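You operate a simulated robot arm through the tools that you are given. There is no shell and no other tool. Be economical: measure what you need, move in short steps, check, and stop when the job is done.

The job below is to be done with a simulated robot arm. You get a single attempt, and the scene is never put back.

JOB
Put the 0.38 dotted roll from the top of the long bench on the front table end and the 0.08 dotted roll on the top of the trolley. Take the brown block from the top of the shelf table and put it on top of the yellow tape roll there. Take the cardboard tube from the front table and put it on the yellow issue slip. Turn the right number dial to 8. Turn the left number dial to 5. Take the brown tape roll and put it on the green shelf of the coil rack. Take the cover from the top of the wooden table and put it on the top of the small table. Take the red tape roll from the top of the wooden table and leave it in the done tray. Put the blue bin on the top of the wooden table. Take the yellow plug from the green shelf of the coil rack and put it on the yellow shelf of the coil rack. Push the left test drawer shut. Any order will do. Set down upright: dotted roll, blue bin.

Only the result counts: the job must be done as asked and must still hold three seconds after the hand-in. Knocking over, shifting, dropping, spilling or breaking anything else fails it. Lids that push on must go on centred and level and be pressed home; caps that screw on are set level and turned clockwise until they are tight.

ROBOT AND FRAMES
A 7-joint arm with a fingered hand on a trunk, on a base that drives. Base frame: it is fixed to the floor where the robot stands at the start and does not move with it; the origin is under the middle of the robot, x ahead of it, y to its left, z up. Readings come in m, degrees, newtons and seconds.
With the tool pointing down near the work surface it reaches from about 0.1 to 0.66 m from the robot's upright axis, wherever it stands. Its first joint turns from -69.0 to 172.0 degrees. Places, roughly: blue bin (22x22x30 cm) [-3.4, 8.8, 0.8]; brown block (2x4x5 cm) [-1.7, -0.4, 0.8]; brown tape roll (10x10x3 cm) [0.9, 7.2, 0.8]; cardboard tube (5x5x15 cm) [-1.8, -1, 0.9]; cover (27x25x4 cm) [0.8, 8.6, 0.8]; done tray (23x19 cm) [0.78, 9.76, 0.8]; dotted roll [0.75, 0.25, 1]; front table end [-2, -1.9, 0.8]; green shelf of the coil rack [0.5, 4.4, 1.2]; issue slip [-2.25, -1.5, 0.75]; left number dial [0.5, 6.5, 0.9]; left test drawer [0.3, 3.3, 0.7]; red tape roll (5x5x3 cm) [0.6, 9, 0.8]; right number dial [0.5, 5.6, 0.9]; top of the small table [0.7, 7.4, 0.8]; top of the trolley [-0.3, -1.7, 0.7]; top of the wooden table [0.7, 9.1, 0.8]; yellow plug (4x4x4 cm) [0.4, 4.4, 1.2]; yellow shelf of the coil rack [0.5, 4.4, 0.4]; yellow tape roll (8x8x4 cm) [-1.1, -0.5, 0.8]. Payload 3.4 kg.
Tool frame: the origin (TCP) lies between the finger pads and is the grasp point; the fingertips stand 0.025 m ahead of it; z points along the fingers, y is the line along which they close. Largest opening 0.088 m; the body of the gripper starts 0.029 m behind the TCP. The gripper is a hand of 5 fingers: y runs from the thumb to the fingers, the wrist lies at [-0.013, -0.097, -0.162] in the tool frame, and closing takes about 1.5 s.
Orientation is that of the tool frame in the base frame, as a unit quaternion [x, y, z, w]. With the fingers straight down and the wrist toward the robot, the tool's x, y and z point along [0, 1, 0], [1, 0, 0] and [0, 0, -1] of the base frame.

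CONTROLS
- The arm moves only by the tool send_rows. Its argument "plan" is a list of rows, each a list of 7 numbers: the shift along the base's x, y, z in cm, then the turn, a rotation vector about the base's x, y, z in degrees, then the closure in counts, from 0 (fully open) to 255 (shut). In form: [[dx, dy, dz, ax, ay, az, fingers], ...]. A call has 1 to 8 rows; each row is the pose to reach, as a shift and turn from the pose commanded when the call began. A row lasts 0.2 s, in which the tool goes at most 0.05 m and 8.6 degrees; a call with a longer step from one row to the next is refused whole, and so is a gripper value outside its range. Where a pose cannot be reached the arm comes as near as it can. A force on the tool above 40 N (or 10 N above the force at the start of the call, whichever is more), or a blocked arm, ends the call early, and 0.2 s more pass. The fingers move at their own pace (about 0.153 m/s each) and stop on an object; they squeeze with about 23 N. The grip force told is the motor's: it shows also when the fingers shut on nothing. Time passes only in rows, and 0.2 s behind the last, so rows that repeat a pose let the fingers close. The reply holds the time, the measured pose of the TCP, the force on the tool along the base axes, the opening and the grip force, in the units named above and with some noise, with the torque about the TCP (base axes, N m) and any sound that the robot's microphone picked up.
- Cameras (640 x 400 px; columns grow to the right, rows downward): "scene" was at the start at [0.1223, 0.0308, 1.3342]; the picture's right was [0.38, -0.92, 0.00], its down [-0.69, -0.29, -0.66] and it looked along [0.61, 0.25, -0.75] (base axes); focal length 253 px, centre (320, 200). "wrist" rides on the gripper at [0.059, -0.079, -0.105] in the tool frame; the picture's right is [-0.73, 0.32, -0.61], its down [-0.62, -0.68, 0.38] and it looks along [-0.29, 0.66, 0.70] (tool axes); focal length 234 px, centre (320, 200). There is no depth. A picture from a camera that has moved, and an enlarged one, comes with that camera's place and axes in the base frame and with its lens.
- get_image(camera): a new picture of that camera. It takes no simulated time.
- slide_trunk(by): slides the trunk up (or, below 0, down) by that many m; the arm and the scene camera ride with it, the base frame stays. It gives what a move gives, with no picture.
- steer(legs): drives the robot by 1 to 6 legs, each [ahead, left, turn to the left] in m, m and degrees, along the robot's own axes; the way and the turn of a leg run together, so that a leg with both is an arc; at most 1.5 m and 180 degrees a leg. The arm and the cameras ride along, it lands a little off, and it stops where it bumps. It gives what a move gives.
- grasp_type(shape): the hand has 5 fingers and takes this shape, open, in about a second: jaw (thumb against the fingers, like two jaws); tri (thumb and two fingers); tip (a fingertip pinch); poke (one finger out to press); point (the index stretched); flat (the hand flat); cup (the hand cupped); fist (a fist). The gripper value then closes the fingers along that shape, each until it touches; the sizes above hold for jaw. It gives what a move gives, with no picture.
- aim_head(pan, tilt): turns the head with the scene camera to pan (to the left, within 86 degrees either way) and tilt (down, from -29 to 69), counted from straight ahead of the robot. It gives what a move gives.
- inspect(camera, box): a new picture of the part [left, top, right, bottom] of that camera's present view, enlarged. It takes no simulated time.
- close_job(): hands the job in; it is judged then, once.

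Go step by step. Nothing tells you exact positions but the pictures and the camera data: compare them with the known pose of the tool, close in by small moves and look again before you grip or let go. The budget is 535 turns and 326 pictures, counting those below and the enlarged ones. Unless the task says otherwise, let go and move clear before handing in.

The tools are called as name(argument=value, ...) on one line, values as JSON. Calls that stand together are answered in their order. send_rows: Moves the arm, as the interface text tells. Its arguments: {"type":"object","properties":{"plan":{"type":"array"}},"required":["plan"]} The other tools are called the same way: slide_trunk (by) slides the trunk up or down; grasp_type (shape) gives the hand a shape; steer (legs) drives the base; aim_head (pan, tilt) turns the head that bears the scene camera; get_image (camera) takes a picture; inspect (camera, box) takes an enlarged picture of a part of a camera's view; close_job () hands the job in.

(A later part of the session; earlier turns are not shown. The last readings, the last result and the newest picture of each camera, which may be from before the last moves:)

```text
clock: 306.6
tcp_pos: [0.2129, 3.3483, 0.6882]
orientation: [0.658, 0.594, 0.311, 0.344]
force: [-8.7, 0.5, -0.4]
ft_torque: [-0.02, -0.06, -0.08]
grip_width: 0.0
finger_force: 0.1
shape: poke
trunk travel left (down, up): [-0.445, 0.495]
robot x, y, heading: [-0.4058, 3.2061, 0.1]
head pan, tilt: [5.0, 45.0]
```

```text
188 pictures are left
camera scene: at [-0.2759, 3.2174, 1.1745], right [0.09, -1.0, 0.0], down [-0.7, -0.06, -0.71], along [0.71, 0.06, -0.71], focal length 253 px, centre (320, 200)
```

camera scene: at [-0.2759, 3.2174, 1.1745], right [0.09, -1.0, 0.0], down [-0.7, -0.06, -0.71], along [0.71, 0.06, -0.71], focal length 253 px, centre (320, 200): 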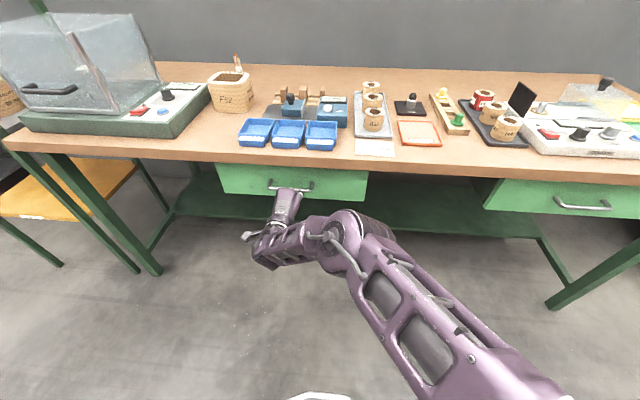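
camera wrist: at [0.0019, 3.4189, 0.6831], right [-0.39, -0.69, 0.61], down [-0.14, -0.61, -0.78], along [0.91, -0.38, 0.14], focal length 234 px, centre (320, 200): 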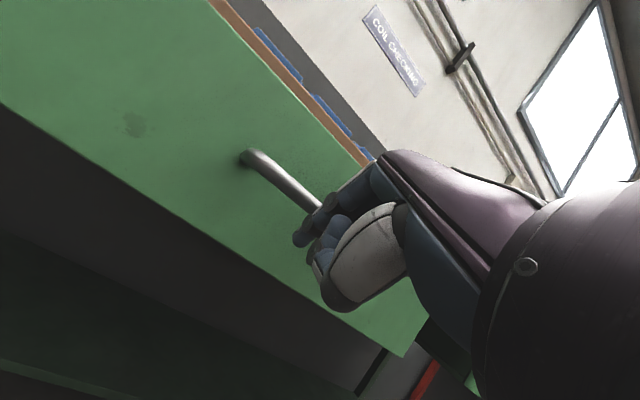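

The drawer is moving. Continuing in small pushes.

steer(legs=[[0.04, 0, 0]])

steer(legs=[[0.03, 0, 0]])

get_image(camera="scene")

```text
clock: 307.4
tcp_pos: [0.2188, 3.3535, 0.6847]
orientation: [0.656, 0.6, 0.308, 0.338]
force: [-28.0, -6.2, 0.4]
ft_torque: [0.07, -0.41, -0.16]
grip_width: 0.0
finger_force: 0.1
shape: poke
trunk travel left (down, up): [-0.445, 0.495]
robot x, y, heading: [-0.3908, 3.2116, 0.4]
head pan, tilt: [5.0, 45.0]
stopped in leg 1: the force on the tool passed its limit (the readings are from after the stop); the commanded pose is now the measured one
```

```text
clock: 308.1
tcp_pos: [0.217, 3.356, 0.6841]
orientation: [0.657, 0.602, 0.307, 0.335]
force: [-28.1, -7.2, 6.9]
ft_torque: [0.11, -0.54, -0.27]
grip_width: 0.0
finger_force: 0.0
shape: poke
trunk travel left (down, up): [-0.445, 0.495]
robot x, y, heading: [-0.3843, 3.2066, 0.2]
head pan, tilt: [5.0, 45.0]
stopped in leg 1: the force on the tool passed its limit (the readings are from after the stop); the commanded pose is now the measured one
```

```text
187 pictures are left
camera scene: at [-0.2621, 3.2155, 1.1751], right [0.09, -1.0, 0.0], down [-0.7, -0.06, -0.71], along [0.71, 0.07, -0.7], focal length 253 px, centre (320, 200)
```

scene: 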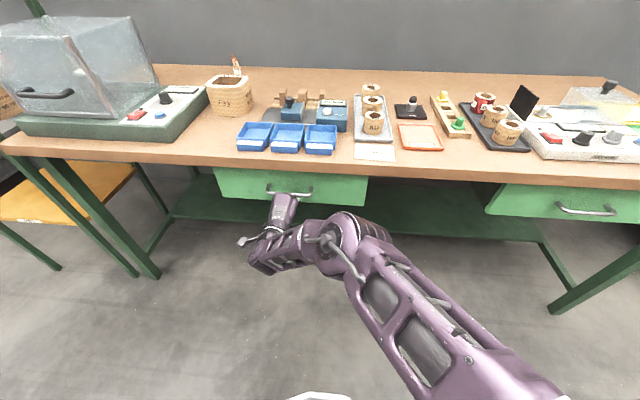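

It hit a firm stop. I'll back away and check whether it is flush like the right-hand drawer.

steer(legs=[[-0.25, 0, 0]])

get_image(camera="scene")

get_image(camera="wrist")

```text
clock: 309.9
tcp_pos: [-0.0288, 3.351, 0.6794]
orientation: [0.658, 0.601, 0.305, 0.336]
force: [-0.7, 1.0, -0.9]
ft_torque: [0.0, 0.0, 0.01]
grip_width: 0.0002
finger_force: 0.0
shape: poke
trunk travel left (down, up): [-0.445, 0.495]
robot x, y, heading: [-0.6414, 3.2089, 0.1]
head pan, tilt: [5.0, 45.0]
```

```text
186 pictures are left
camera scene: at [-0.5092, 3.216, 1.1744], right [0.08, -1.0, 0.0], down [-0.7, -0.06, -0.71], along [0.7, 0.06, -0.71], focal length 253 px, centre (320, 200)
```

scene: 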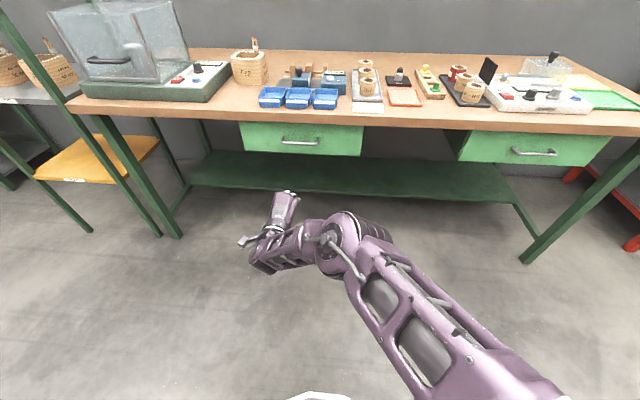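

```text
185 pictures are left
camera wrist: at [-0.156, 3.4211, 0.6779], right [-0.37, -0.69, 0.62], down [-0.15, -0.61, -0.78], along [0.92, -0.38, 0.12], focal length 234 px, centre (320, 200)
```

wrist: 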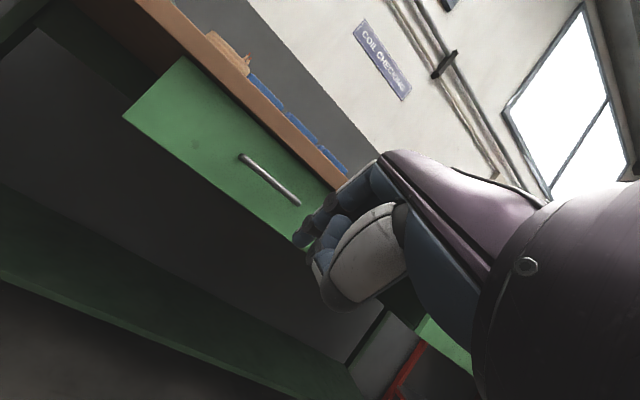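

inspect(camera="scene", box=[220, 70, 640, 190])

```text
1.52 times, centred on (430, 130) of scene
camera zoom: at [-0.5092, 3.216, 1.1744], right [0.08, -1.0, 0.0], down [-0.7, -0.06, -0.71], along [0.7, 0.06, -0.71], focal length 385 px, centre (152, 307)
```

zoom: 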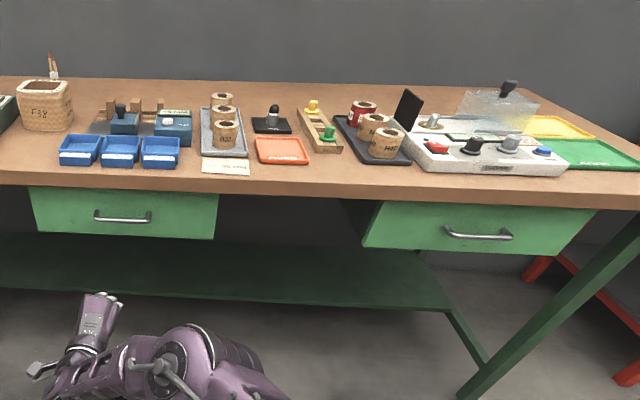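

inspect(camera="scene", box=[235, 105, 375, 165])

inspect(camera="scene", box=[450, 110, 618, 180])

```text
4.57 times, centred on (305, 135) of scene
camera zoom: at [-0.5092, 3.216, 1.1744], right [0.08, -1.0, 0.0], down [-0.7, -0.06, -0.71], along [0.7, 0.06, -0.71], focal length 1155 px, centre (389, 497)
```

zoom: 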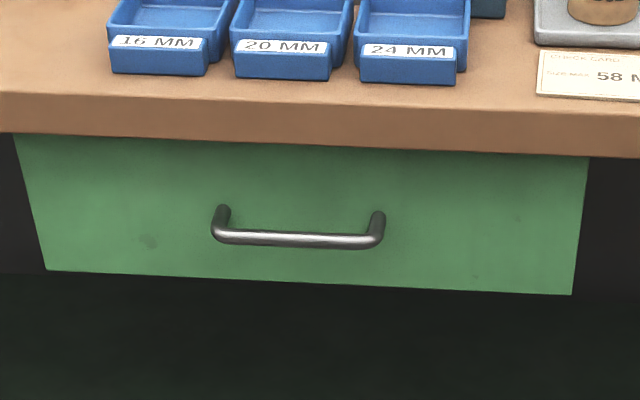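

```text
3.81 times, centred on (534, 145) of scene
camera zoom: at [-0.5092, 3.216, 1.1744], right [0.08, -1.0, 0.0], down [-0.7, -0.06, -0.71], along [0.7, 0.06, -0.71], focal length 962 px, centre (-495, 410)
```

zoom: 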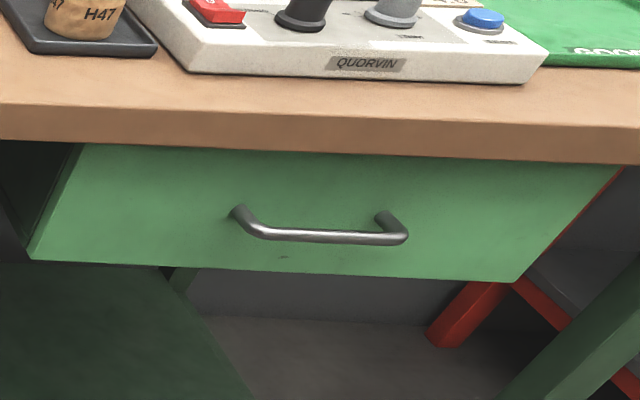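

The left drawer is flush and recessed under the table edge, so it is shut. Now I'll straighten the hand, raise the trunk and go to the coil rack.

slide_trunk(by=0.4)

send_rows(plan=[[-1, 0, 0, 0, 8, 0, 0], [-2, 0, 0, 0, 16, 0, 0], [-3, 0, 0, 0, 24, 0, 0], [-4, 0, 0, 0, 32, 0, 0], [-5, 0, 0, 0, 40, 0, 0], [-6, 0, 0, 0, 48, 0, 0], [-7, 0, 0, 0, 53, 0, 0], [-7, 0, 0, 0, 53, 0, 0]])

grasp_type(shape="jaw")

steer(legs=[[0, 1.05, 0]])

aim_head(pan=5, tilt=35)

get_image(camera="scene")

get_image(camera="wrist")

```text
clock: 313.8
tcp_pos: [-0.0299, 3.3504, 1.0799]
orientation: [0.658, 0.601, 0.305, 0.335]
force: [-0.4, 0.1, 0.4]
ft_torque: [0.01, 0.02, 0.03]
grip_width: 0.0
finger_force: 0.0
shape: poke
trunk travel left (down, up): [-0.845, 0.095]
robot x, y, heading: [-0.6387, 3.2061, -0.4]
head pan, tilt: [5.0, 45.0]
```

```text
clock: 315.6
tcp_pos: [-0.1007, 3.3493, 1.081]
orientation: [0.726, 0.687, -0.022, 0.033]
force: [0.3, 0.5, -0.2]
ft_torque: [-0.01, 0.01, 0.01]
grip_width: 0.0
finger_force: 0.1
shape: poke
trunk travel left (down, up): [-0.845, 0.095]
robot x, y, heading: [-0.6416, 3.2071, 0.0]
head pan, tilt: [5.0, 45.0]
```

```text
clock: 316.4
tcp_pos: [-0.1003, 3.3507, 1.0802]
orientation: [0.726, 0.686, -0.022, 0.032]
force: [0.3, -0.8, 0.3]
ft_torque: [0.02, -0.05, -0.01]
grip_width: 0.0879
finger_force: 0.0
shape: jaw
trunk travel left (down, up): [-0.845, 0.095]
robot x, y, heading: [-0.639, 3.2088, -0.1]
head pan, tilt: [5.0, 45.0]
```

```text
clock: 321.7
tcp_pos: [-0.0872, 4.3506, 1.0797]
orientation: [0.73, 0.682, -0.021, 0.032]
force: [0.3, -0.4, -0.4]
ft_torque: [0.0, 0.0, -0.06]
grip_width: 0.0876
finger_force: 0.0
shape: jaw
trunk travel left (down, up): [-0.845, 0.095]
robot x, y, heading: [-0.6301, 4.2185, -1.0]
head pan, tilt: [5.0, 45.0]
```

```text
clock: 322.4
tcp_pos: [-0.0882, 4.35, 1.0795]
orientation: [0.731, 0.682, -0.021, 0.032]
force: [0.5, -0.5, -0.3]
ft_torque: [0.03, 0.0, 0.0]
grip_width: 0.0878
finger_force: 0.0
shape: jaw
trunk travel left (down, up): [-0.845, 0.095]
robot x, y, heading: [-0.6294, 4.2213, -1.0]
head pan, tilt: [5.0, 35.0]
```

```text
181 pictures are left
camera scene: at [-0.4912, 4.2233, 1.5891], right [0.07, -1.0, 0.0], down [-0.57, -0.04, -0.82], along [0.82, 0.06, -0.57], focal length 253 px, centre (320, 200)
```

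scene: 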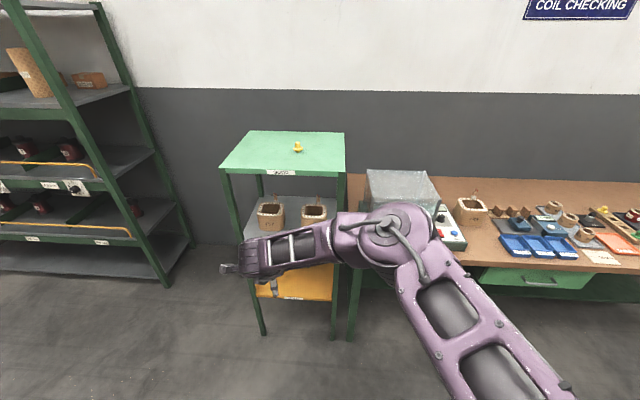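

```text
180 pictures are left
camera wrist: at [-0.1648, 4.4224, 1.1793], right [0.26, -0.7, 0.67], down [-0.72, -0.6, -0.35], along [0.64, -0.39, -0.66], focal length 234 px, centre (320, 200)
```

wrist: 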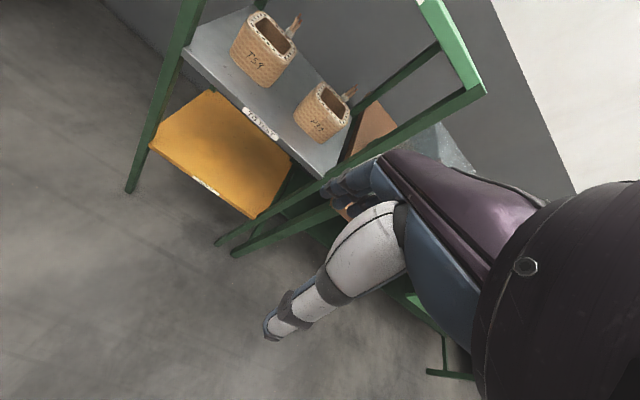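

The green top shelf carries the yellow plug; grey is in the middle and yellow at the bottom. I'll level and raise the hand, then drive in.

send_rows(plan=[[-2, 0, 3, 1, 0, 1, 0], [-4, 0, 7, 2, 0, 2, 0], [-6, 0, 11, 3, -0.5, 3, 0], [-8, 0.5, 15, 4.3, -0.7, 4, 0], [-10, 1, 19, 4.3, -0.7, 4, 0], [-12, 1, 22, 4.3, -0.7, 4, 0], [-14, 1, 24, 4.3, -0.7, 4, 0], [-14, 1, 24, 4.3, -0.7, 4, 0]])

steer(legs=[[0.53, -0.02, 1]])

get_image(camera="scene")

get_image(camera="wrist")

```text
clock: 324.2
tcp_pos: [-0.2281, 4.3603, 1.3222]
orientation: [0.707, 0.707, 0.009, 0.009]
force: [-0.2, 0.2, -0.8]
ft_torque: [0.04, 0.03, -0.01]
grip_width: 0.0881
finger_force: 0.0
shape: jaw
trunk travel left (down, up): [-0.845, 0.095]
robot x, y, heading: [-0.6307, 4.2192, -0.9]
head pan, tilt: [5.0, 35.0]
```

```text
clock: 327.2
tcp_pos: [0.2883, 4.3473, 1.3217]
orientation: [0.699, 0.715, 0.009, 0.01]
force: [0.3, 0.7, -0.1]
ft_torque: [0.01, 0.03, 0.0]
grip_width: 0.0878
finger_force: 0.2
shape: jaw
trunk travel left (down, up): [-0.845, 0.095]
robot x, y, heading: [-0.112, 4.1921, 0.6]
head pan, tilt: [5.0, 35.0]
```

```text
179 pictures are left
camera scene: at [0.0283, 4.2037, 1.5892], right [0.09, -1.0, 0.0], down [-0.57, -0.05, -0.82], along [0.82, 0.08, -0.57], focal length 253 px, centre (320, 200)
```

scene: 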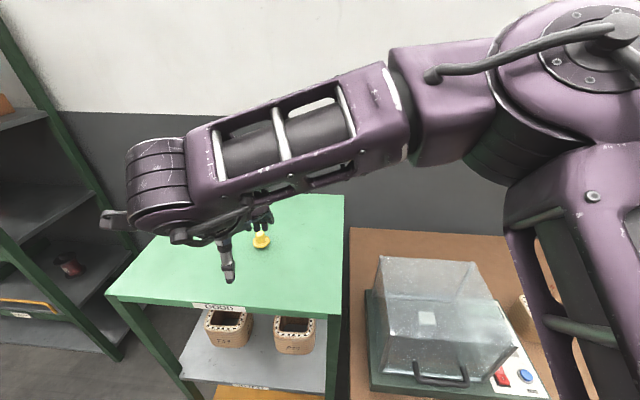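

```text
178 pictures are left
camera wrist: at [0.2036, 4.4034, 1.4244], right [0.32, -0.72, 0.62], down [-0.66, -0.64, -0.4], along [0.68, -0.27, -0.68], focal length 234 px, centre (320, 200)
```

wrist: 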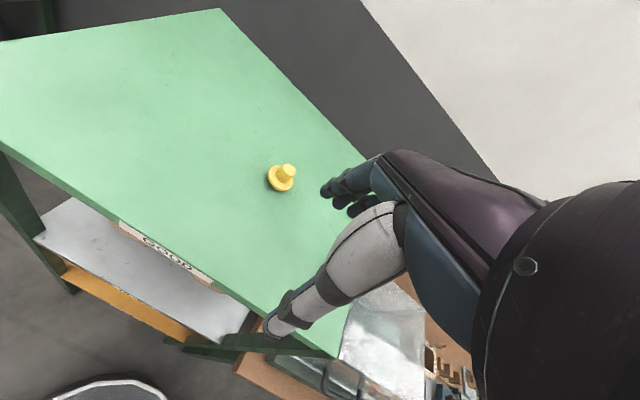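

send_rows(plan=[[4, 1, -1, 0, 0, 0, 60], [8, 2, -3, 0, 0, 0, 60], [12, 2.7, -5, 0, 0, 0, 60], [13.2, 2.7, -7, 0, 0, 0, 60], [13.2, 2.7, -7, 0, 0, 0, 60]])

inspect(camera="wrist", box=[200, 180, 400, 340])

inspect(camera="scene", box=[210, 180, 338, 280])

```text
clock: 328.4
tcp_pos: [0.4218, 4.3751, 1.2528]
orientation: [0.698, 0.716, 0.009, 0.01]
force: [0.0, -0.1, -0.1]
ft_torque: [0.03, -0.01, 0.02]
grip_width: 0.0674
finger_force: 0.0
shape: jaw
trunk travel left (down, up): [-0.845, 0.095]
robot x, y, heading: [-0.1088, 4.193, 0.4]
head pan, tilt: [5.0, 35.0]
```

```text
2.50 times, centred on (300, 260) of wrist
camera zoom: at [0.3372, 4.4313, 1.3557], right [0.32, -0.72, 0.62], down [-0.66, -0.64, -0.4], along [0.68, -0.27, -0.68], focal length 585 px, centre (370, 50)
```

zoom: 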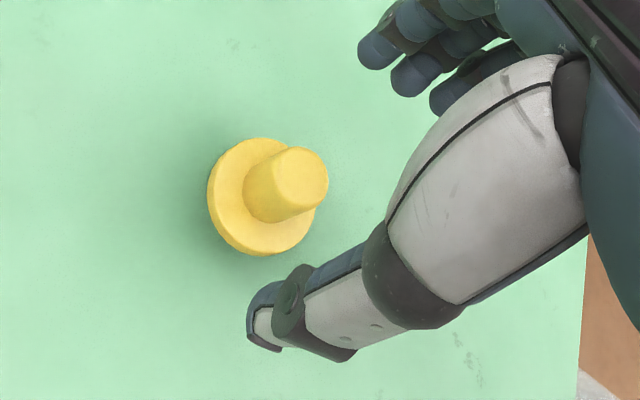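

```text
4.00 times, centred on (274, 230) of scene
camera zoom: at [0.0286, 4.2036, 1.5892], right [0.09, -1.0, 0.0], down [-0.57, -0.05, -0.82], along [0.82, 0.08, -0.57], focal length 1010 px, centre (504, 80)
```

zoom: 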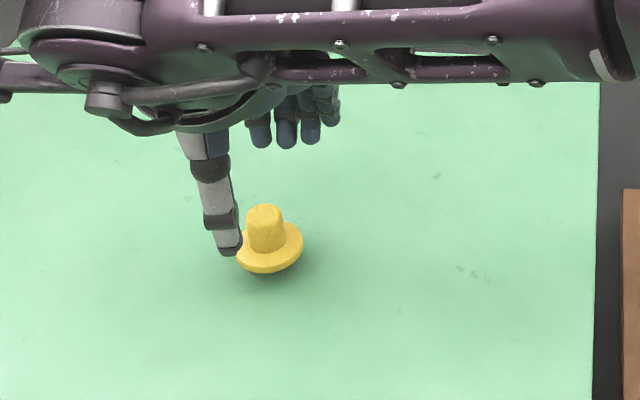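

send_rows(plan=[[0.5, 0.2, -1.5, 0, 0, 0, 60], [0.5, 0.2, -3, 0, 0, 0, 60], [0.5, 0.2, -4, 0, 0, 0, 60], [0.5, 0.2, -4.6, 0, 0, 0, 60], [0.5, 0.2, -4.6, 0, 0, 0, 60]])

inspect(camera="wrist", box=[200, 160, 400, 320])

```text
clock: 329.6
tcp_pos: [0.4267, 4.3761, 1.2052]
orientation: [0.698, 0.716, 0.01, 0.009]
force: [-0.2, 0.0, -0.2]
ft_torque: [0.01, 0.01, 0.01]
grip_width: 0.0677
finger_force: 0.0
shape: jaw
trunk travel left (down, up): [-0.845, 0.095]
robot x, y, heading: [-0.1087, 4.1953, 0.3]
head pan, tilt: [5.0, 35.0]
```

```text
2.50 times, centred on (300, 240) of wrist
camera zoom: at [0.3425, 4.4318, 1.3085], right [0.32, -0.72, 0.62], down [-0.66, -0.64, -0.4], along [0.68, -0.27, -0.68], focal length 585 px, centre (370, 100)
```

zoom: 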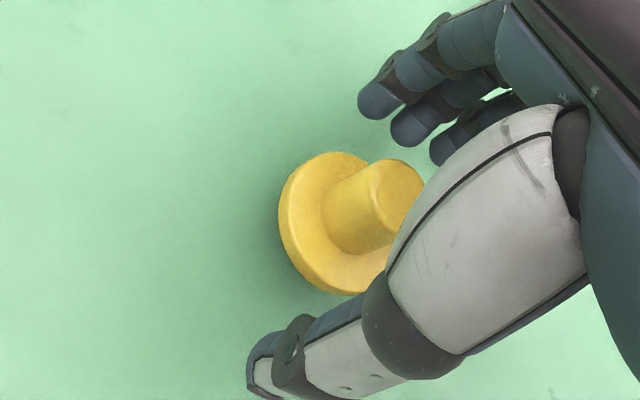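

send_rows(plan=[[0, 0, 0, 0, 0, 0, 255], [0, 0, 0, 0, 0, 0, 255], [0, 0, 0, 0, 0, 0, 255], [0, 0, 0, 0, 0, 0, 255], [0, 0, 0, 0, 0, 0, 255], [0, 0, 0, 0, 0, 0, 255], [0, 0, 0, 0, 0, 0, 255]])

send_rows(plan=[[0, 0, 2, 0, 0, 0, 255], [0, 0, 5, 0, 0, 0, 255], [0, 0, 9, 0, 0, 0, 255], [0, 0, 12, 0, 0, 0, 255]])

inspect(camera="wrist", box=[200, 160, 400, 320])

```text
clock: 331.2
tcp_pos: [0.4268, 4.3756, 1.2058]
orientation: [0.698, 0.716, 0.01, 0.01]
force: [-0.1, -0.7, 0.3]
ft_torque: [-0.02, 0.01, 0.02]
grip_width: 0.0309
finger_force: 23.0
shape: jaw
trunk travel left (down, up): [-0.845, 0.095]
robot x, y, heading: [-0.1133, 4.1931, 0.3]
head pan, tilt: [5.0, 35.0]
```

```text
clock: 332.2
tcp_pos: [0.4255, 4.3749, 1.3259]
orientation: [0.698, 0.716, 0.01, 0.011]
force: [-0.4, 0.2, 0.4]
ft_torque: [0.0, -0.01, -0.01]
grip_width: 0.0313
finger_force: 23.1
shape: jaw
trunk travel left (down, up): [-0.845, 0.095]
robot x, y, heading: [-0.1108, 4.1927, 0.5]
head pan, tilt: [5.0, 35.0]
```

```text
2.50 times, centred on (300, 240) of wrist
camera zoom: at [0.341, 4.4319, 1.4293], right [0.32, -0.72, 0.62], down [-0.66, -0.64, -0.4], along [0.68, -0.27, -0.68], focal length 585 px, centre (370, 100)
```

zoom: 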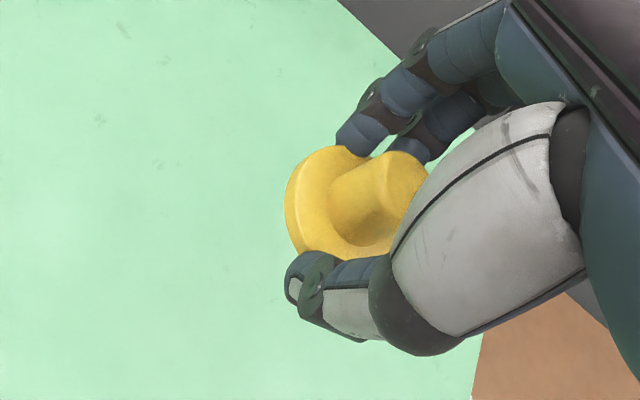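

The plug is held. I'll back off, lower the trunk for the low yellow shelf and then reach in under the grey shelf's front edge.

steer(legs=[[-0.45, 0, 0]])

slide_trunk(by=-0.6)

send_rows(plan=[[0, 0, -4, 0, 0, 0, 255], [0, 0, -8, 0, 0, 0, 255], [0, 0, -12, 0, 0, 0, 255], [0, 0, -16, 0, 0, 0, 255], [0, 0, -16, 0, 0, 0, 255]])

aim_head(pan=15, tilt=40)

get_image(camera="scene")

get_image(camera="wrist")

```text
clock: 334.9
tcp_pos: [-0.0096, 4.3702, 1.3262]
orientation: [0.701, 0.713, 0.009, 0.009]
force: [0.3, 0.7, -1.0]
ft_torque: [0.0, 0.04, -0.06]
grip_width: 0.0313
finger_force: 22.7
shape: jaw
trunk travel left (down, up): [-0.845, 0.095]
robot x, y, heading: [-0.5486, 4.1902, 0.0]
head pan, tilt: [5.0, 35.0]
```

```text
refused: -0.6 is not a number from -0.4 to 0.4
```

```text
clock: 336.1
tcp_pos: [-0.01, 4.3728, 1.1662]
orientation: [0.7, 0.714, 0.009, 0.009]
force: [-0.8, 0.0, -1.3]
ft_torque: [-0.02, -0.05, -0.01]
grip_width: 0.0311
finger_force: 23.3
shape: jaw
trunk travel left (down, up): [-0.845, 0.095]
robot x, y, heading: [-0.5458, 4.1921, -0.1]
head pan, tilt: [5.0, 35.0]
```

```text
clock: 336.8
tcp_pos: [-0.0083, 4.3721, 1.1659]
orientation: [0.701, 0.713, 0.01, 0.01]
force: [0.1, -0.5, -0.2]
ft_torque: [0.02, 0.01, 0.0]
grip_width: 0.0311
finger_force: 23.0
shape: jaw
trunk travel left (down, up): [-0.845, 0.095]
robot x, y, heading: [-0.5478, 4.1924, 0.1]
head pan, tilt: [15.0, 40.0]
```

```text
173 pictures are left
camera scene: at [-0.4137, 4.2157, 1.5816], right [0.26, -0.97, 0.0], down [-0.62, -0.17, -0.77], along [0.74, 0.2, -0.64], focal length 253 px, centre (320, 200)
```

scene: 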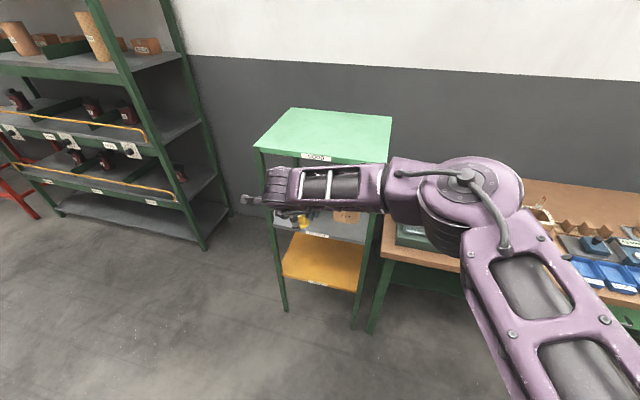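

```text
172 pictures are left
camera wrist: at [-0.0935, 4.4299, 1.2693], right [0.32, -0.72, 0.62], down [-0.66, -0.64, -0.4], along [0.68, -0.28, -0.68], focal length 234 px, centre (320, 200)
```

wrist: 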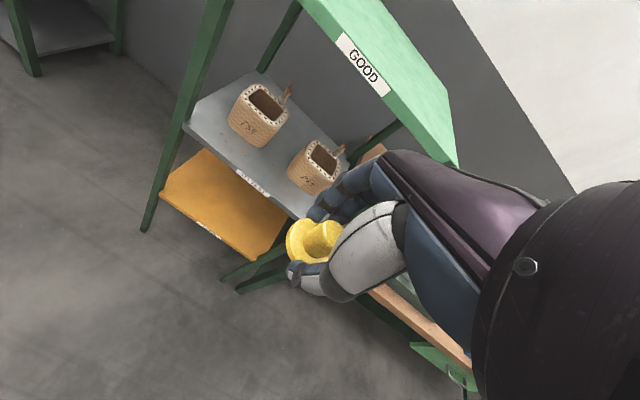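

slide_trunk(by=-0.4)

slide_trunk(by=-0.2)

aim_head(pan=15, tilt=25)

get_image(camera="scene")

get_image(camera="wrist")

```text
clock: 340.6
tcp_pos: [-0.01, 4.3728, 0.767]
orientation: [0.701, 0.713, 0.009, 0.01]
force: [0.4, -0.3, -0.2]
ft_torque: [-0.04, 0.01, 0.0]
grip_width: 0.0311
finger_force: 23.3
shape: jaw
trunk travel left (down, up): [-0.445, 0.495]
robot x, y, heading: [-0.5424, 4.1903, -0.1]
head pan, tilt: [15.0, 40.0]
```

```text
clock: 342.8
tcp_pos: [-0.0091, 4.3727, 0.5675]
orientation: [0.701, 0.713, 0.011, 0.01]
force: [-0.3, -0.2, 0.8]
ft_torque: [0.03, -0.03, 0.03]
grip_width: 0.0308
finger_force: 23.2
shape: jaw
trunk travel left (down, up): [-0.245, 0.695]
robot x, y, heading: [-0.5484, 4.1946, 0.2]
head pan, tilt: [15.0, 40.0]
```

```text
clock: 343.6
tcp_pos: [-0.0121, 4.3724, 0.5666]
orientation: [0.701, 0.713, 0.01, 0.01]
force: [0.1, -0.7, -0.6]
ft_torque: [-0.02, 0.0, -0.03]
grip_width: 0.031
finger_force: 23.0
shape: jaw
trunk travel left (down, up): [-0.245, 0.695]
robot x, y, heading: [-0.5455, 4.191, -0.1]
head pan, tilt: [15.0, 25.0]
```

```text
171 pictures are left
camera scene: at [-0.4068, 4.2176, 1.0048], right [0.26, -0.97, 0.0], down [-0.41, -0.11, -0.91], along [0.88, 0.23, -0.42], focal length 253 px, centre (320, 200)
```

scene: 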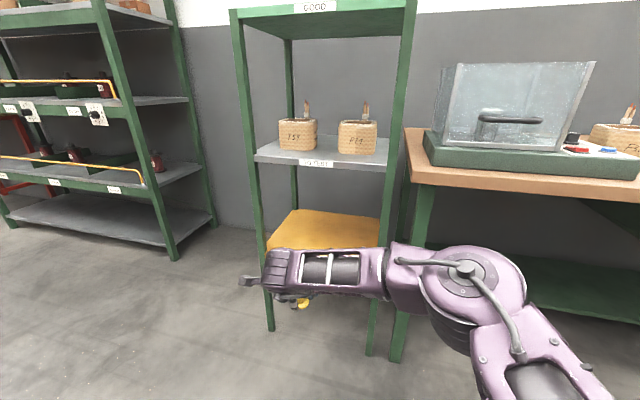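

```text
170 pictures are left
camera wrist: at [-0.0935, 4.4299, 0.6693], right [0.32, -0.72, 0.62], down [-0.66, -0.64, -0.4], along [0.68, -0.28, -0.68], focal length 234 px, centre (320, 200)
```

wrist: 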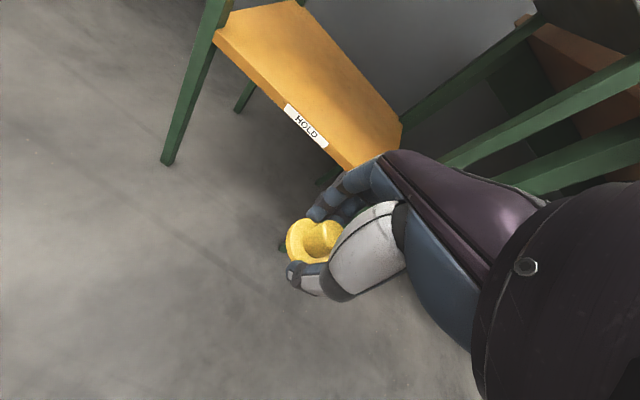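

steer(legs=[[0.17, 0.13, 0]])

send_rows(plan=[[0, -2, -3, 0, 0, 0, 255], [0, -4, -6, 0, 0, 0, 255], [0, -6, -8.5, 0, 0, 0, 255], [2, -8, -8.5, 0, 0, 0, 255], [5, -9, -8.5, 0, 0, 0, 255], [8, -9.5, -8.5, 0, 0, 0, 255]])

get_image(camera="scene")

get_image(camera="wrist")

```text
clock: 345.2
tcp_pos: [0.1634, 4.5046, 0.5675]
orientation: [0.699, 0.715, 0.01, 0.01]
force: [0.0, -0.3, -0.8]
ft_torque: [0.02, 0.03, 0.0]
grip_width: 0.0312
finger_force: 23.5
shape: jaw
trunk travel left (down, up): [-0.245, 0.695]
robot x, y, heading: [-0.3678, 4.3168, 0.3]
head pan, tilt: [15.0, 25.0]
```

```text
clock: 346.6
tcp_pos: [0.2449, 4.409, 0.482]
orientation: [0.699, 0.715, 0.01, 0.01]
force: [-0.5, 0.5, 0.6]
ft_torque: [0.0, 0.0, -0.03]
grip_width: 0.031
finger_force: 23.1
shape: jaw
trunk travel left (down, up): [-0.245, 0.695]
robot x, y, heading: [-0.3714, 4.3216, 0.2]
head pan, tilt: [15.0, 25.0]
```

```text
169 pictures are left
camera scene: at [-0.2325, 4.3465, 1.0049], right [0.26, -0.96, 0.0], down [-0.41, -0.11, -0.91], along [0.87, 0.24, -0.42], focal length 253 px, centre (320, 200)
```

scene: 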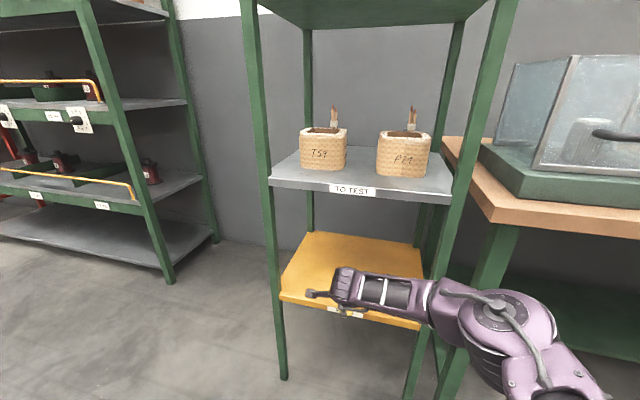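

```text
168 pictures are left
camera wrist: at [0.161, 4.4648, 0.5854], right [0.32, -0.72, 0.62], down [-0.66, -0.64, -0.4], along [0.68, -0.27, -0.68], focal length 234 px, centre (320, 200)
```

wrist: 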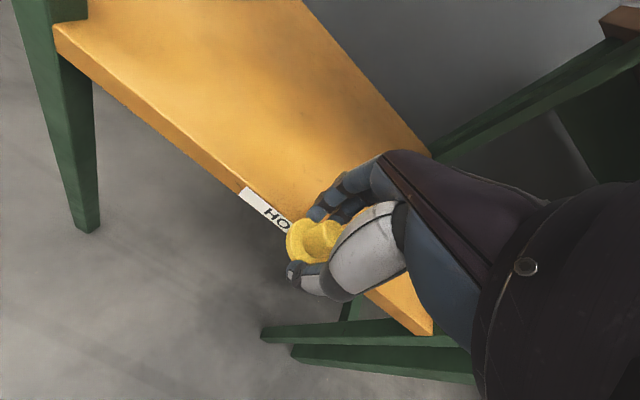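

send_rows(plan=[[3, 0.5, 0, 0, 0, 0, 255], [6, 1, 0, 0, 0, 0, 255], [9, 1.5, 0, 0, 0, 0, 255], [9, 1.5, 0, 0, 0, 0, 255]])

get_image(camera="scene")

get_image(camera="wrist")

```text
clock: 347.6
tcp_pos: [0.3045, 4.4187, 0.4832]
orientation: [0.699, 0.715, 0.01, 0.01]
force: [-0.5, 0.1, -0.3]
ft_torque: [0.02, 0.02, 0.01]
grip_width: 0.0309
finger_force: 22.6
shape: jaw
out of reach, approached as far as the arm can: row 3, 4
trunk travel left (down, up): [-0.245, 0.695]
robot x, y, heading: [-0.3726, 4.323, 0.4]
head pan, tilt: [15.0, 25.0]
```

```text
167 pictures are left
camera scene: at [-0.2325, 4.3463, 1.0049], right [0.26, -0.96, 0.0], down [-0.41, -0.11, -0.91], along [0.87, 0.24, -0.42], focal length 253 px, centre (320, 200)
```

scene: 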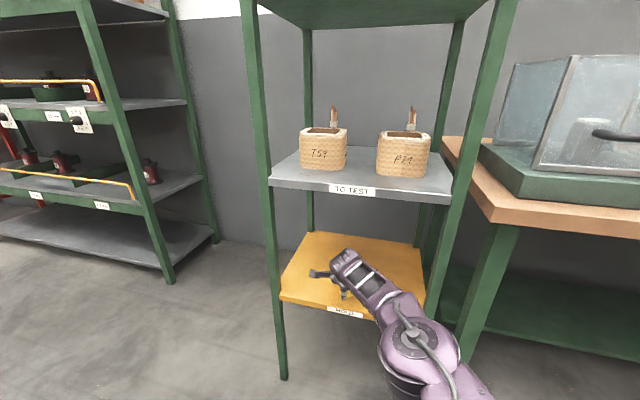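

```text
166 pictures are left
camera wrist: at [0.2206, 4.4752, 0.5856], right [0.32, -0.72, 0.62], down [-0.66, -0.64, -0.4], along [0.68, -0.27, -0.68], focal length 234 px, centre (320, 200)
```

wrist: 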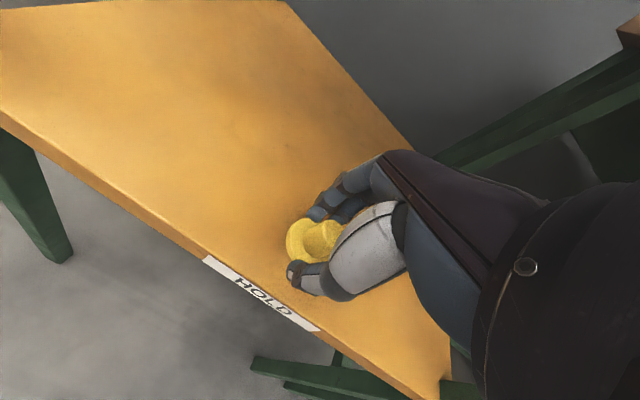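

steer(legs=[[0.05, 0, 0]])

send_rows(plan=[[-1, 0, -1.5, 0, 0, 0, 255], [-1, 0, -3, 0, 0, 0, 255], [-1, 0, -3.8, 0, 0, 0, 255], [-1, 0, -4.4, 0, 0, 0, 255], [-1, 0, -5, 0, 0, 0, 255], [-1, 0, -5.6, 0, 0, 0, 255]])

get_image(camera="wrist")

get_image(camera="scene")

```text
clock: 348.6
tcp_pos: [0.3551, 4.4187, 0.4839]
orientation: [0.699, 0.715, 0.01, 0.01]
force: [-0.6, 0.0, 0.6]
ft_torque: [-0.01, 0.0, -0.04]
grip_width: 0.0307
finger_force: 22.7
shape: jaw
trunk travel left (down, up): [-0.245, 0.695]
robot x, y, heading: [-0.3242, 4.3195, 0.4]
head pan, tilt: [15.0, 25.0]
```

```text
clock: 349.6
tcp_pos: [0.3466, 4.419, 0.4502]
orientation: [0.698, 0.716, 0.018, 0.017]
force: [-3.4, 0.4, 21.1]
ft_torque: [0.04, -0.07, -0.01]
grip_width: 0.0221
finger_force: 22.8
shape: jaw
trunk travel left (down, up): [-0.245, 0.695]
robot x, y, heading: [-0.3212, 4.32, 0.3]
head pan, tilt: [15.0, 25.0]
stopped in row 4: the force on the tool passed its limit (the readings are from after the stop); the commanded pose is now the measured one
```

```text
165 pictures are left
camera wrist: at [0.2614, 4.4755, 0.5514], right [0.31, -0.72, 0.62], down [-0.65, -0.64, -0.42], along [0.7, -0.27, -0.66], focal length 234 px, centre (320, 200)
```

wrist: 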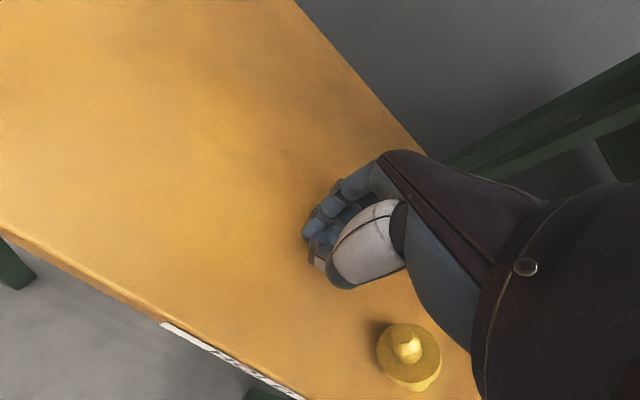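

```text
164 pictures are left
camera scene: at [-0.1854, 4.3462, 1.0055], right [0.26, -0.96, 0.0], down [-0.4, -0.11, -0.91], along [0.88, 0.24, -0.42], focal length 253 px, centre (320, 200)
```

scene: 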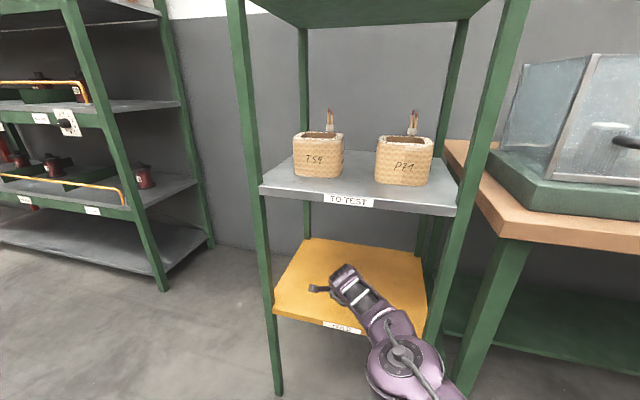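

The plug slipped from the fingers and landed upright on the yellow shelf near its front. I'll open and withdraw carefully, then check it.

send_rows(plan=[[0, 0, 2, 0, 0, 0, 200], [0, 0, 4, 0, 0, 0, 200], [-3, 1, 5, 0, 0, 0, 200], [-7, 1, 6, 0, 0, 0, 200]])

get_image(camera="wrist")

inspect(camera="scene", box=[260, 220, 460, 345])

```text
clock: 350.6
tcp_pos: [0.2792, 4.4297, 0.506]
orientation: [0.699, 0.715, 0.015, 0.014]
force: [0.4, 0.4, 0.8]
ft_torque: [-0.02, -0.02, -0.01]
grip_width: 0.0191
finger_force: 0.0
shape: jaw
trunk travel left (down, up): [-0.245, 0.695]
robot x, y, heading: [-0.3223, 4.3217, 0.3]
head pan, tilt: [15.0, 25.0]
```

```text
163 pictures are left
camera wrist: at [0.1941, 4.4859, 0.6083], right [0.31, -0.72, 0.62], down [-0.65, -0.64, -0.41], along [0.69, -0.27, -0.67], focal length 234 px, centre (320, 200)
```

wrist: 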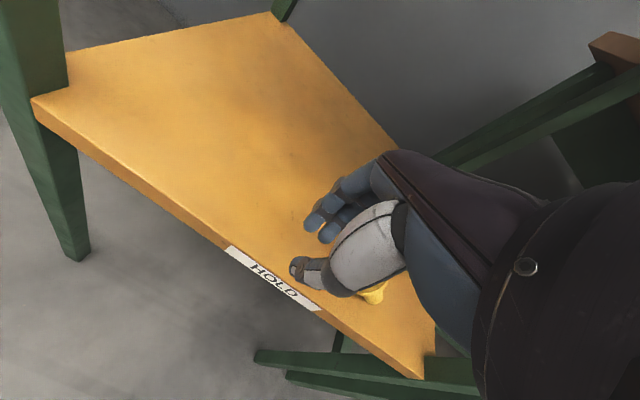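

```text
3.20 times, centred on (360, 282) of scene
camera zoom: at [-0.1819, 4.3469, 1.0049], right [0.26, -0.96, 0.0], down [-0.41, -0.11, -0.91], along [0.87, 0.24, -0.42], focal length 808 px, centre (192, -64)
```

zoom: 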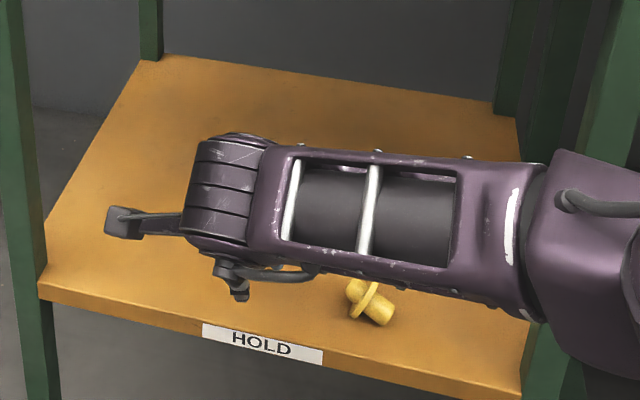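

steer(legs=[[-0.3, 0, 0]])

get_image(camera="wrist")

inspect(camera="scene", box=[250, 180, 410, 280])

```text
clock: 352.6
tcp_pos: [-0.0254, 4.4221, 0.507]
orientation: [0.703, 0.71, 0.015, 0.014]
force: [0.3, -0.5, 0.1]
ft_torque: [0.05, -0.02, 0.01]
grip_width: 0.0192
finger_force: 0.0
shape: jaw
trunk travel left (down, up): [-0.245, 0.695]
robot x, y, heading: [-0.6282, 4.32, -0.4]
head pan, tilt: [15.0, 25.0]
```

```text
161 pictures are left
camera wrist: at [-0.1099, 4.4793, 0.6083], right [0.31, -0.72, 0.62], down [-0.66, -0.63, -0.41], along [0.69, -0.28, -0.67], focal length 234 px, centre (320, 200)
```

wrist: 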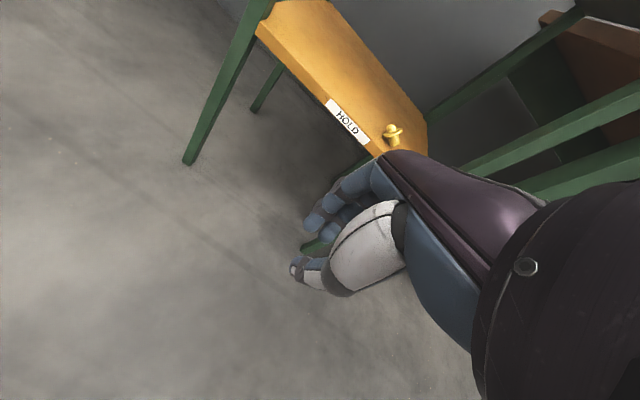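

```text
4.00 times, centred on (330, 230) of scene
camera zoom: at [-0.4878, 4.3451, 1.0049], right [0.25, -0.97, 0.0], down [-0.41, -0.11, -0.91], along [0.88, 0.23, -0.42], focal length 1010 px, centre (280, 80)
```

zoom: 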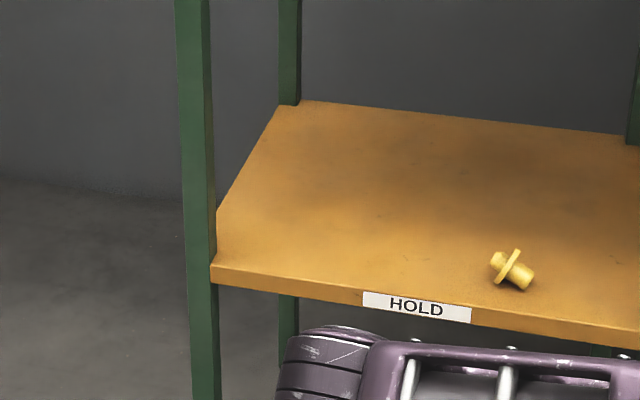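

The plug rests on the yellow shelf. Next are the number dials on the tall shelving further left; raising the trunk and driving there.

slide_trunk(by=0.4)

steer(legs=[[0, 1.45, 0]])

aim_head(pan=0, tilt=25)

get_image(camera="scene")

```text
clock: 356.5
tcp_pos: [-0.0254, 4.4213, 0.9058]
orientation: [0.703, 0.711, 0.014, 0.015]
force: [0.1, 1.2, 0.5]
ft_torque: [-0.01, -0.02, 0.03]
grip_width: 0.0188
finger_force: 0.0
shape: jaw
trunk travel left (down, up): [-0.645, 0.295]
robot x, y, heading: [-0.6245, 4.3203, -0.5]
head pan, tilt: [15.0, 25.0]
```

```text
clock: 363.9
tcp_pos: [-0.0114, 5.9063, 0.907]
orientation: [0.703, 0.71, 0.014, 0.014]
force: [0.1, 0.2, -0.3]
ft_torque: [0.02, 0.0, 0.01]
grip_width: 0.019
finger_force: 0.1
shape: jaw
trunk travel left (down, up): [-0.645, 0.295]
robot x, y, heading: [-0.6144, 5.8082, -0.7]
head pan, tilt: [15.0, 25.0]
```

```text
clock: 364.6
tcp_pos: [-0.0124, 5.9079, 0.9064]
orientation: [0.704, 0.71, 0.014, 0.014]
force: [-0.7, 0.5, -1.1]
ft_torque: [0.01, 0.01, 0.02]
grip_width: 0.0191
finger_force: 0.1
shape: jaw
trunk travel left (down, up): [-0.645, 0.295]
robot x, y, heading: [-0.6148, 5.81, -0.6]
head pan, tilt: [0.0, 25.0]
```

```text
159 pictures are left
camera scene: at [-0.4717, 5.8078, 1.4049], right [-0.01, -1.0, 0.0], down [-0.42, 0.0, -0.91], along [0.91, -0.01, -0.42], focal length 253 px, centre (320, 200)
```

scene: 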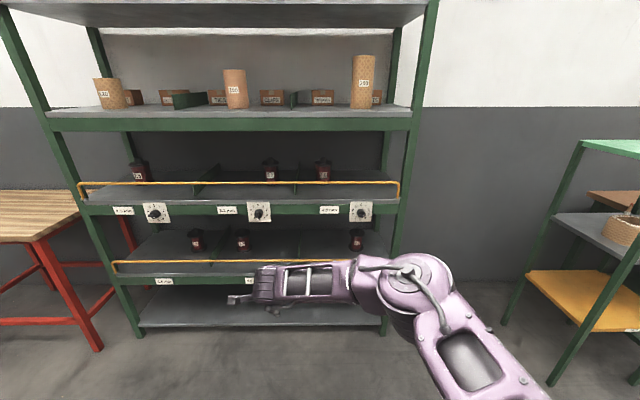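

inspect(camera="scene", box=[130, 195, 178, 225])

inspect(camera="scene", box=[336, 195, 384, 225])

```text
13.33 times, centred on (154, 210) of scene
camera zoom: at [-0.4717, 5.8078, 1.4049], right [-0.01, -1.0, 0.0], down [-0.42, 0.0, -0.91], along [0.91, -0.01, -0.42], focal length 3368 px, centre (2533, 67)
```

zoom: 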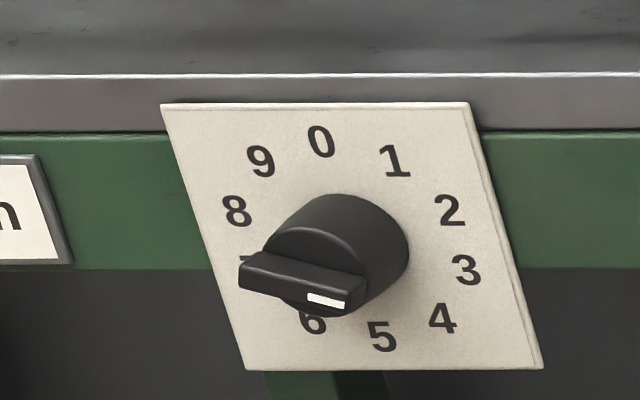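

```text
13.33 times, centred on (360, 210) of scene
camera zoom: at [-0.4717, 5.8078, 1.4049], right [-0.01, -1.0, 0.0], down [-0.42, 0.0, -0.91], along [0.91, -0.01, -0.42], focal length 3368 px, centre (-213, 67)
```

zoom: 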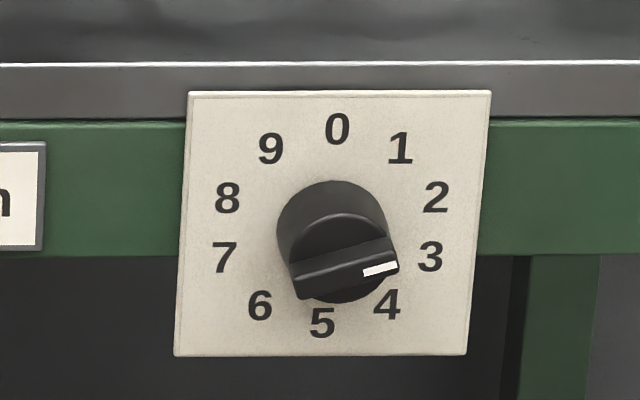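

Both plates read 0–9 clockwise; the right dial points at 2 (goal 8) and the left at 3 (goal 5). I'll try turning the hand to point at the panel with the wrist to the right.

send_rows(plan=[[-1, 0, 1, -4.6, -4.6, 4.6, 0], [-2, 0, 2, -9.2, -9.2, 9.2, 0], [-3, 0, 3, -13.8, -13.8, 13.8, 0], [-4, 0, 4, -18.4, -18.4, 18.4, 0], [-5, 0, 4, -23, -23, 23, 0], [-5, 0, 4, -27.6, -27.6, 27.6, 0], [-5, 0, 4, -32.2, -32.2, 32.2, 0], [-5, 0, 4, -36.8, -36.8, 36.8, 0]])

```text
clock: 366.4
tcp_pos: [-0.0627, 5.9071, 0.9463]
orientation: [0.372, 0.817, 0.015, 0.439]
force: [-0.4, -0.2, 0.3]
ft_torque: [0.0, 0.01, -0.02]
grip_width: 0.0878
finger_force: 0.0
shape: jaw
trunk travel left (down, up): [-0.645, 0.295]
robot x, y, heading: [-0.6144, 5.8104, -0.8]
head pan, tilt: [0.0, 25.0]
```

send_rows(plan=[[0, 0, 0, -4.6, -4.6, 4.6, 0], [0, 0, 0, -9.2, -9.2, 9.2, 0], [0, 0, 0, -13.8, -13.8, 13.8, 0], [0, 0, 0, -18.4, -18.4, 18.4, 0], [0, 0, 0, -23, -23, 23, 0], [0, 0, 0, -27.6, -27.6, 27.6, 0], [0, 0, 0, -32.4, -32.4, 32.4, 0], [0, 0, 0, -32.4, -32.4, 32.4, 0]])

get_image(camera="scene")

get_image(camera="wrist")

```text
clock: 368.2
tcp_pos: [-0.0803, 5.9399, 1.0444]
orientation: [0.166, 0.763, -0.028, 0.625]
force: [0.4, -0.8, 0.0]
ft_torque: [-0.03, 0.03, 0.02]
grip_width: 0.0879
finger_force: 0.1
shape: jaw
out of reach, approached as far as the arm can: row 2, 3, 4, 5, 6, 7, 8
trunk travel left (down, up): [-0.645, 0.295]
robot x, y, heading: [-0.6119, 5.8085, -0.6]
head pan, tilt: [0.0, 25.0]
```

```text
156 pictures are left
camera scene: at [-0.4716, 5.8078, 1.4049], right [-0.01, -1.0, 0.0], down [-0.42, 0.0, -0.91], along [0.91, -0.01, -0.42], focal length 253 px, centre (320, 200)
```

scene: 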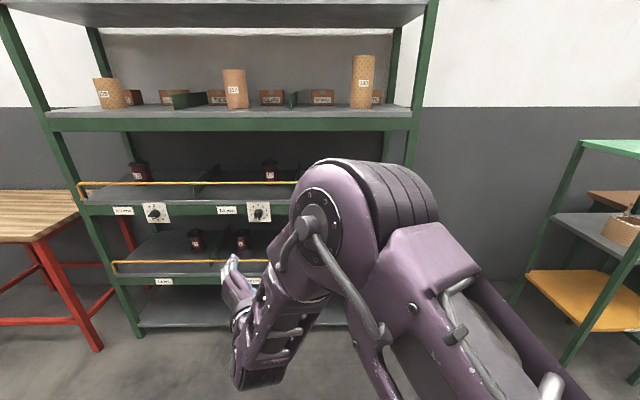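

```text
155 pictures are left
camera wrist: at [-0.2118, 5.9027, 0.9973], right [-0.36, 0.3, 0.88], down [0.27, -0.87, 0.4], along [0.89, 0.38, 0.23], focal length 234 px, centre (320, 200)
```

wrist: 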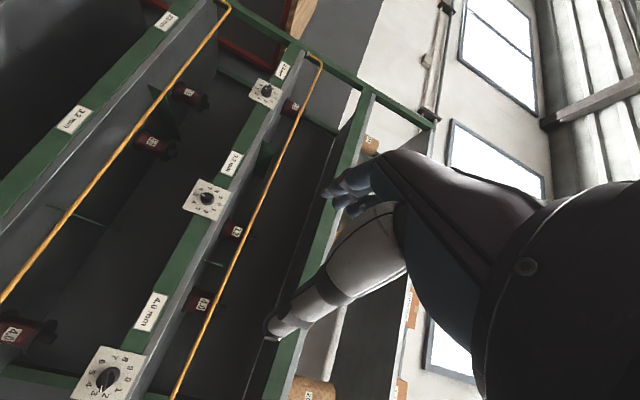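

slide_trunk(by=-0.14)

send_rows(plan=[[3, 0, 0, 0, -4.3, 4.9, 0], [6, 0, 0, 0, -8.5, 9.7, 0], [9, 0, 0, 0, -12.8, 14.6, 0], [11, 0, 0, 0, -12.8, 14.6, 0]])

get_image(camera="wrist")

```text
clock: 369.9
tcp_pos: [-0.0792, 5.9388, 0.9077]
orientation: [0.166, 0.761, -0.027, 0.627]
force: [-0.2, -0.3, -0.3]
ft_torque: [-0.01, -0.02, 0.0]
grip_width: 0.0878
finger_force: 0.1
shape: jaw
trunk travel left (down, up): [-0.505, 0.435]
robot x, y, heading: [-0.6152, 5.8035, -0.8]
head pan, tilt: [0.0, 25.0]
```

```text
clock: 371.1
tcp_pos: [-0.015, 5.9624, 0.9745]
orientation: [0.167, 0.745, -0.012, 0.645]
force: [0.2, 0.5, 0.3]
ft_torque: [0.0, 0.01, -0.01]
grip_width: 0.0882
finger_force: 0.0
shape: jaw
out of reach, approached as far as the arm can: row 1, 2, 3, 4
trunk travel left (down, up): [-0.505, 0.435]
robot x, y, heading: [-0.6113, 5.8096, -0.8]
head pan, tilt: [0.0, 25.0]
stopped in row 4: the arm was blocked; the commanded pose is now the measured one
```

```text
154 pictures are left
camera wrist: at [-0.1438, 5.9269, 0.9198], right [-0.41, 0.28, 0.87], down [0.26, -0.88, 0.4], along [0.87, 0.39, 0.29], focal length 234 px, centre (320, 200)
```

wrist: 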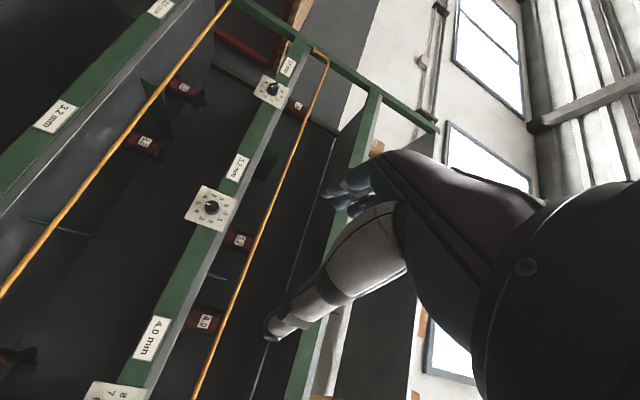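

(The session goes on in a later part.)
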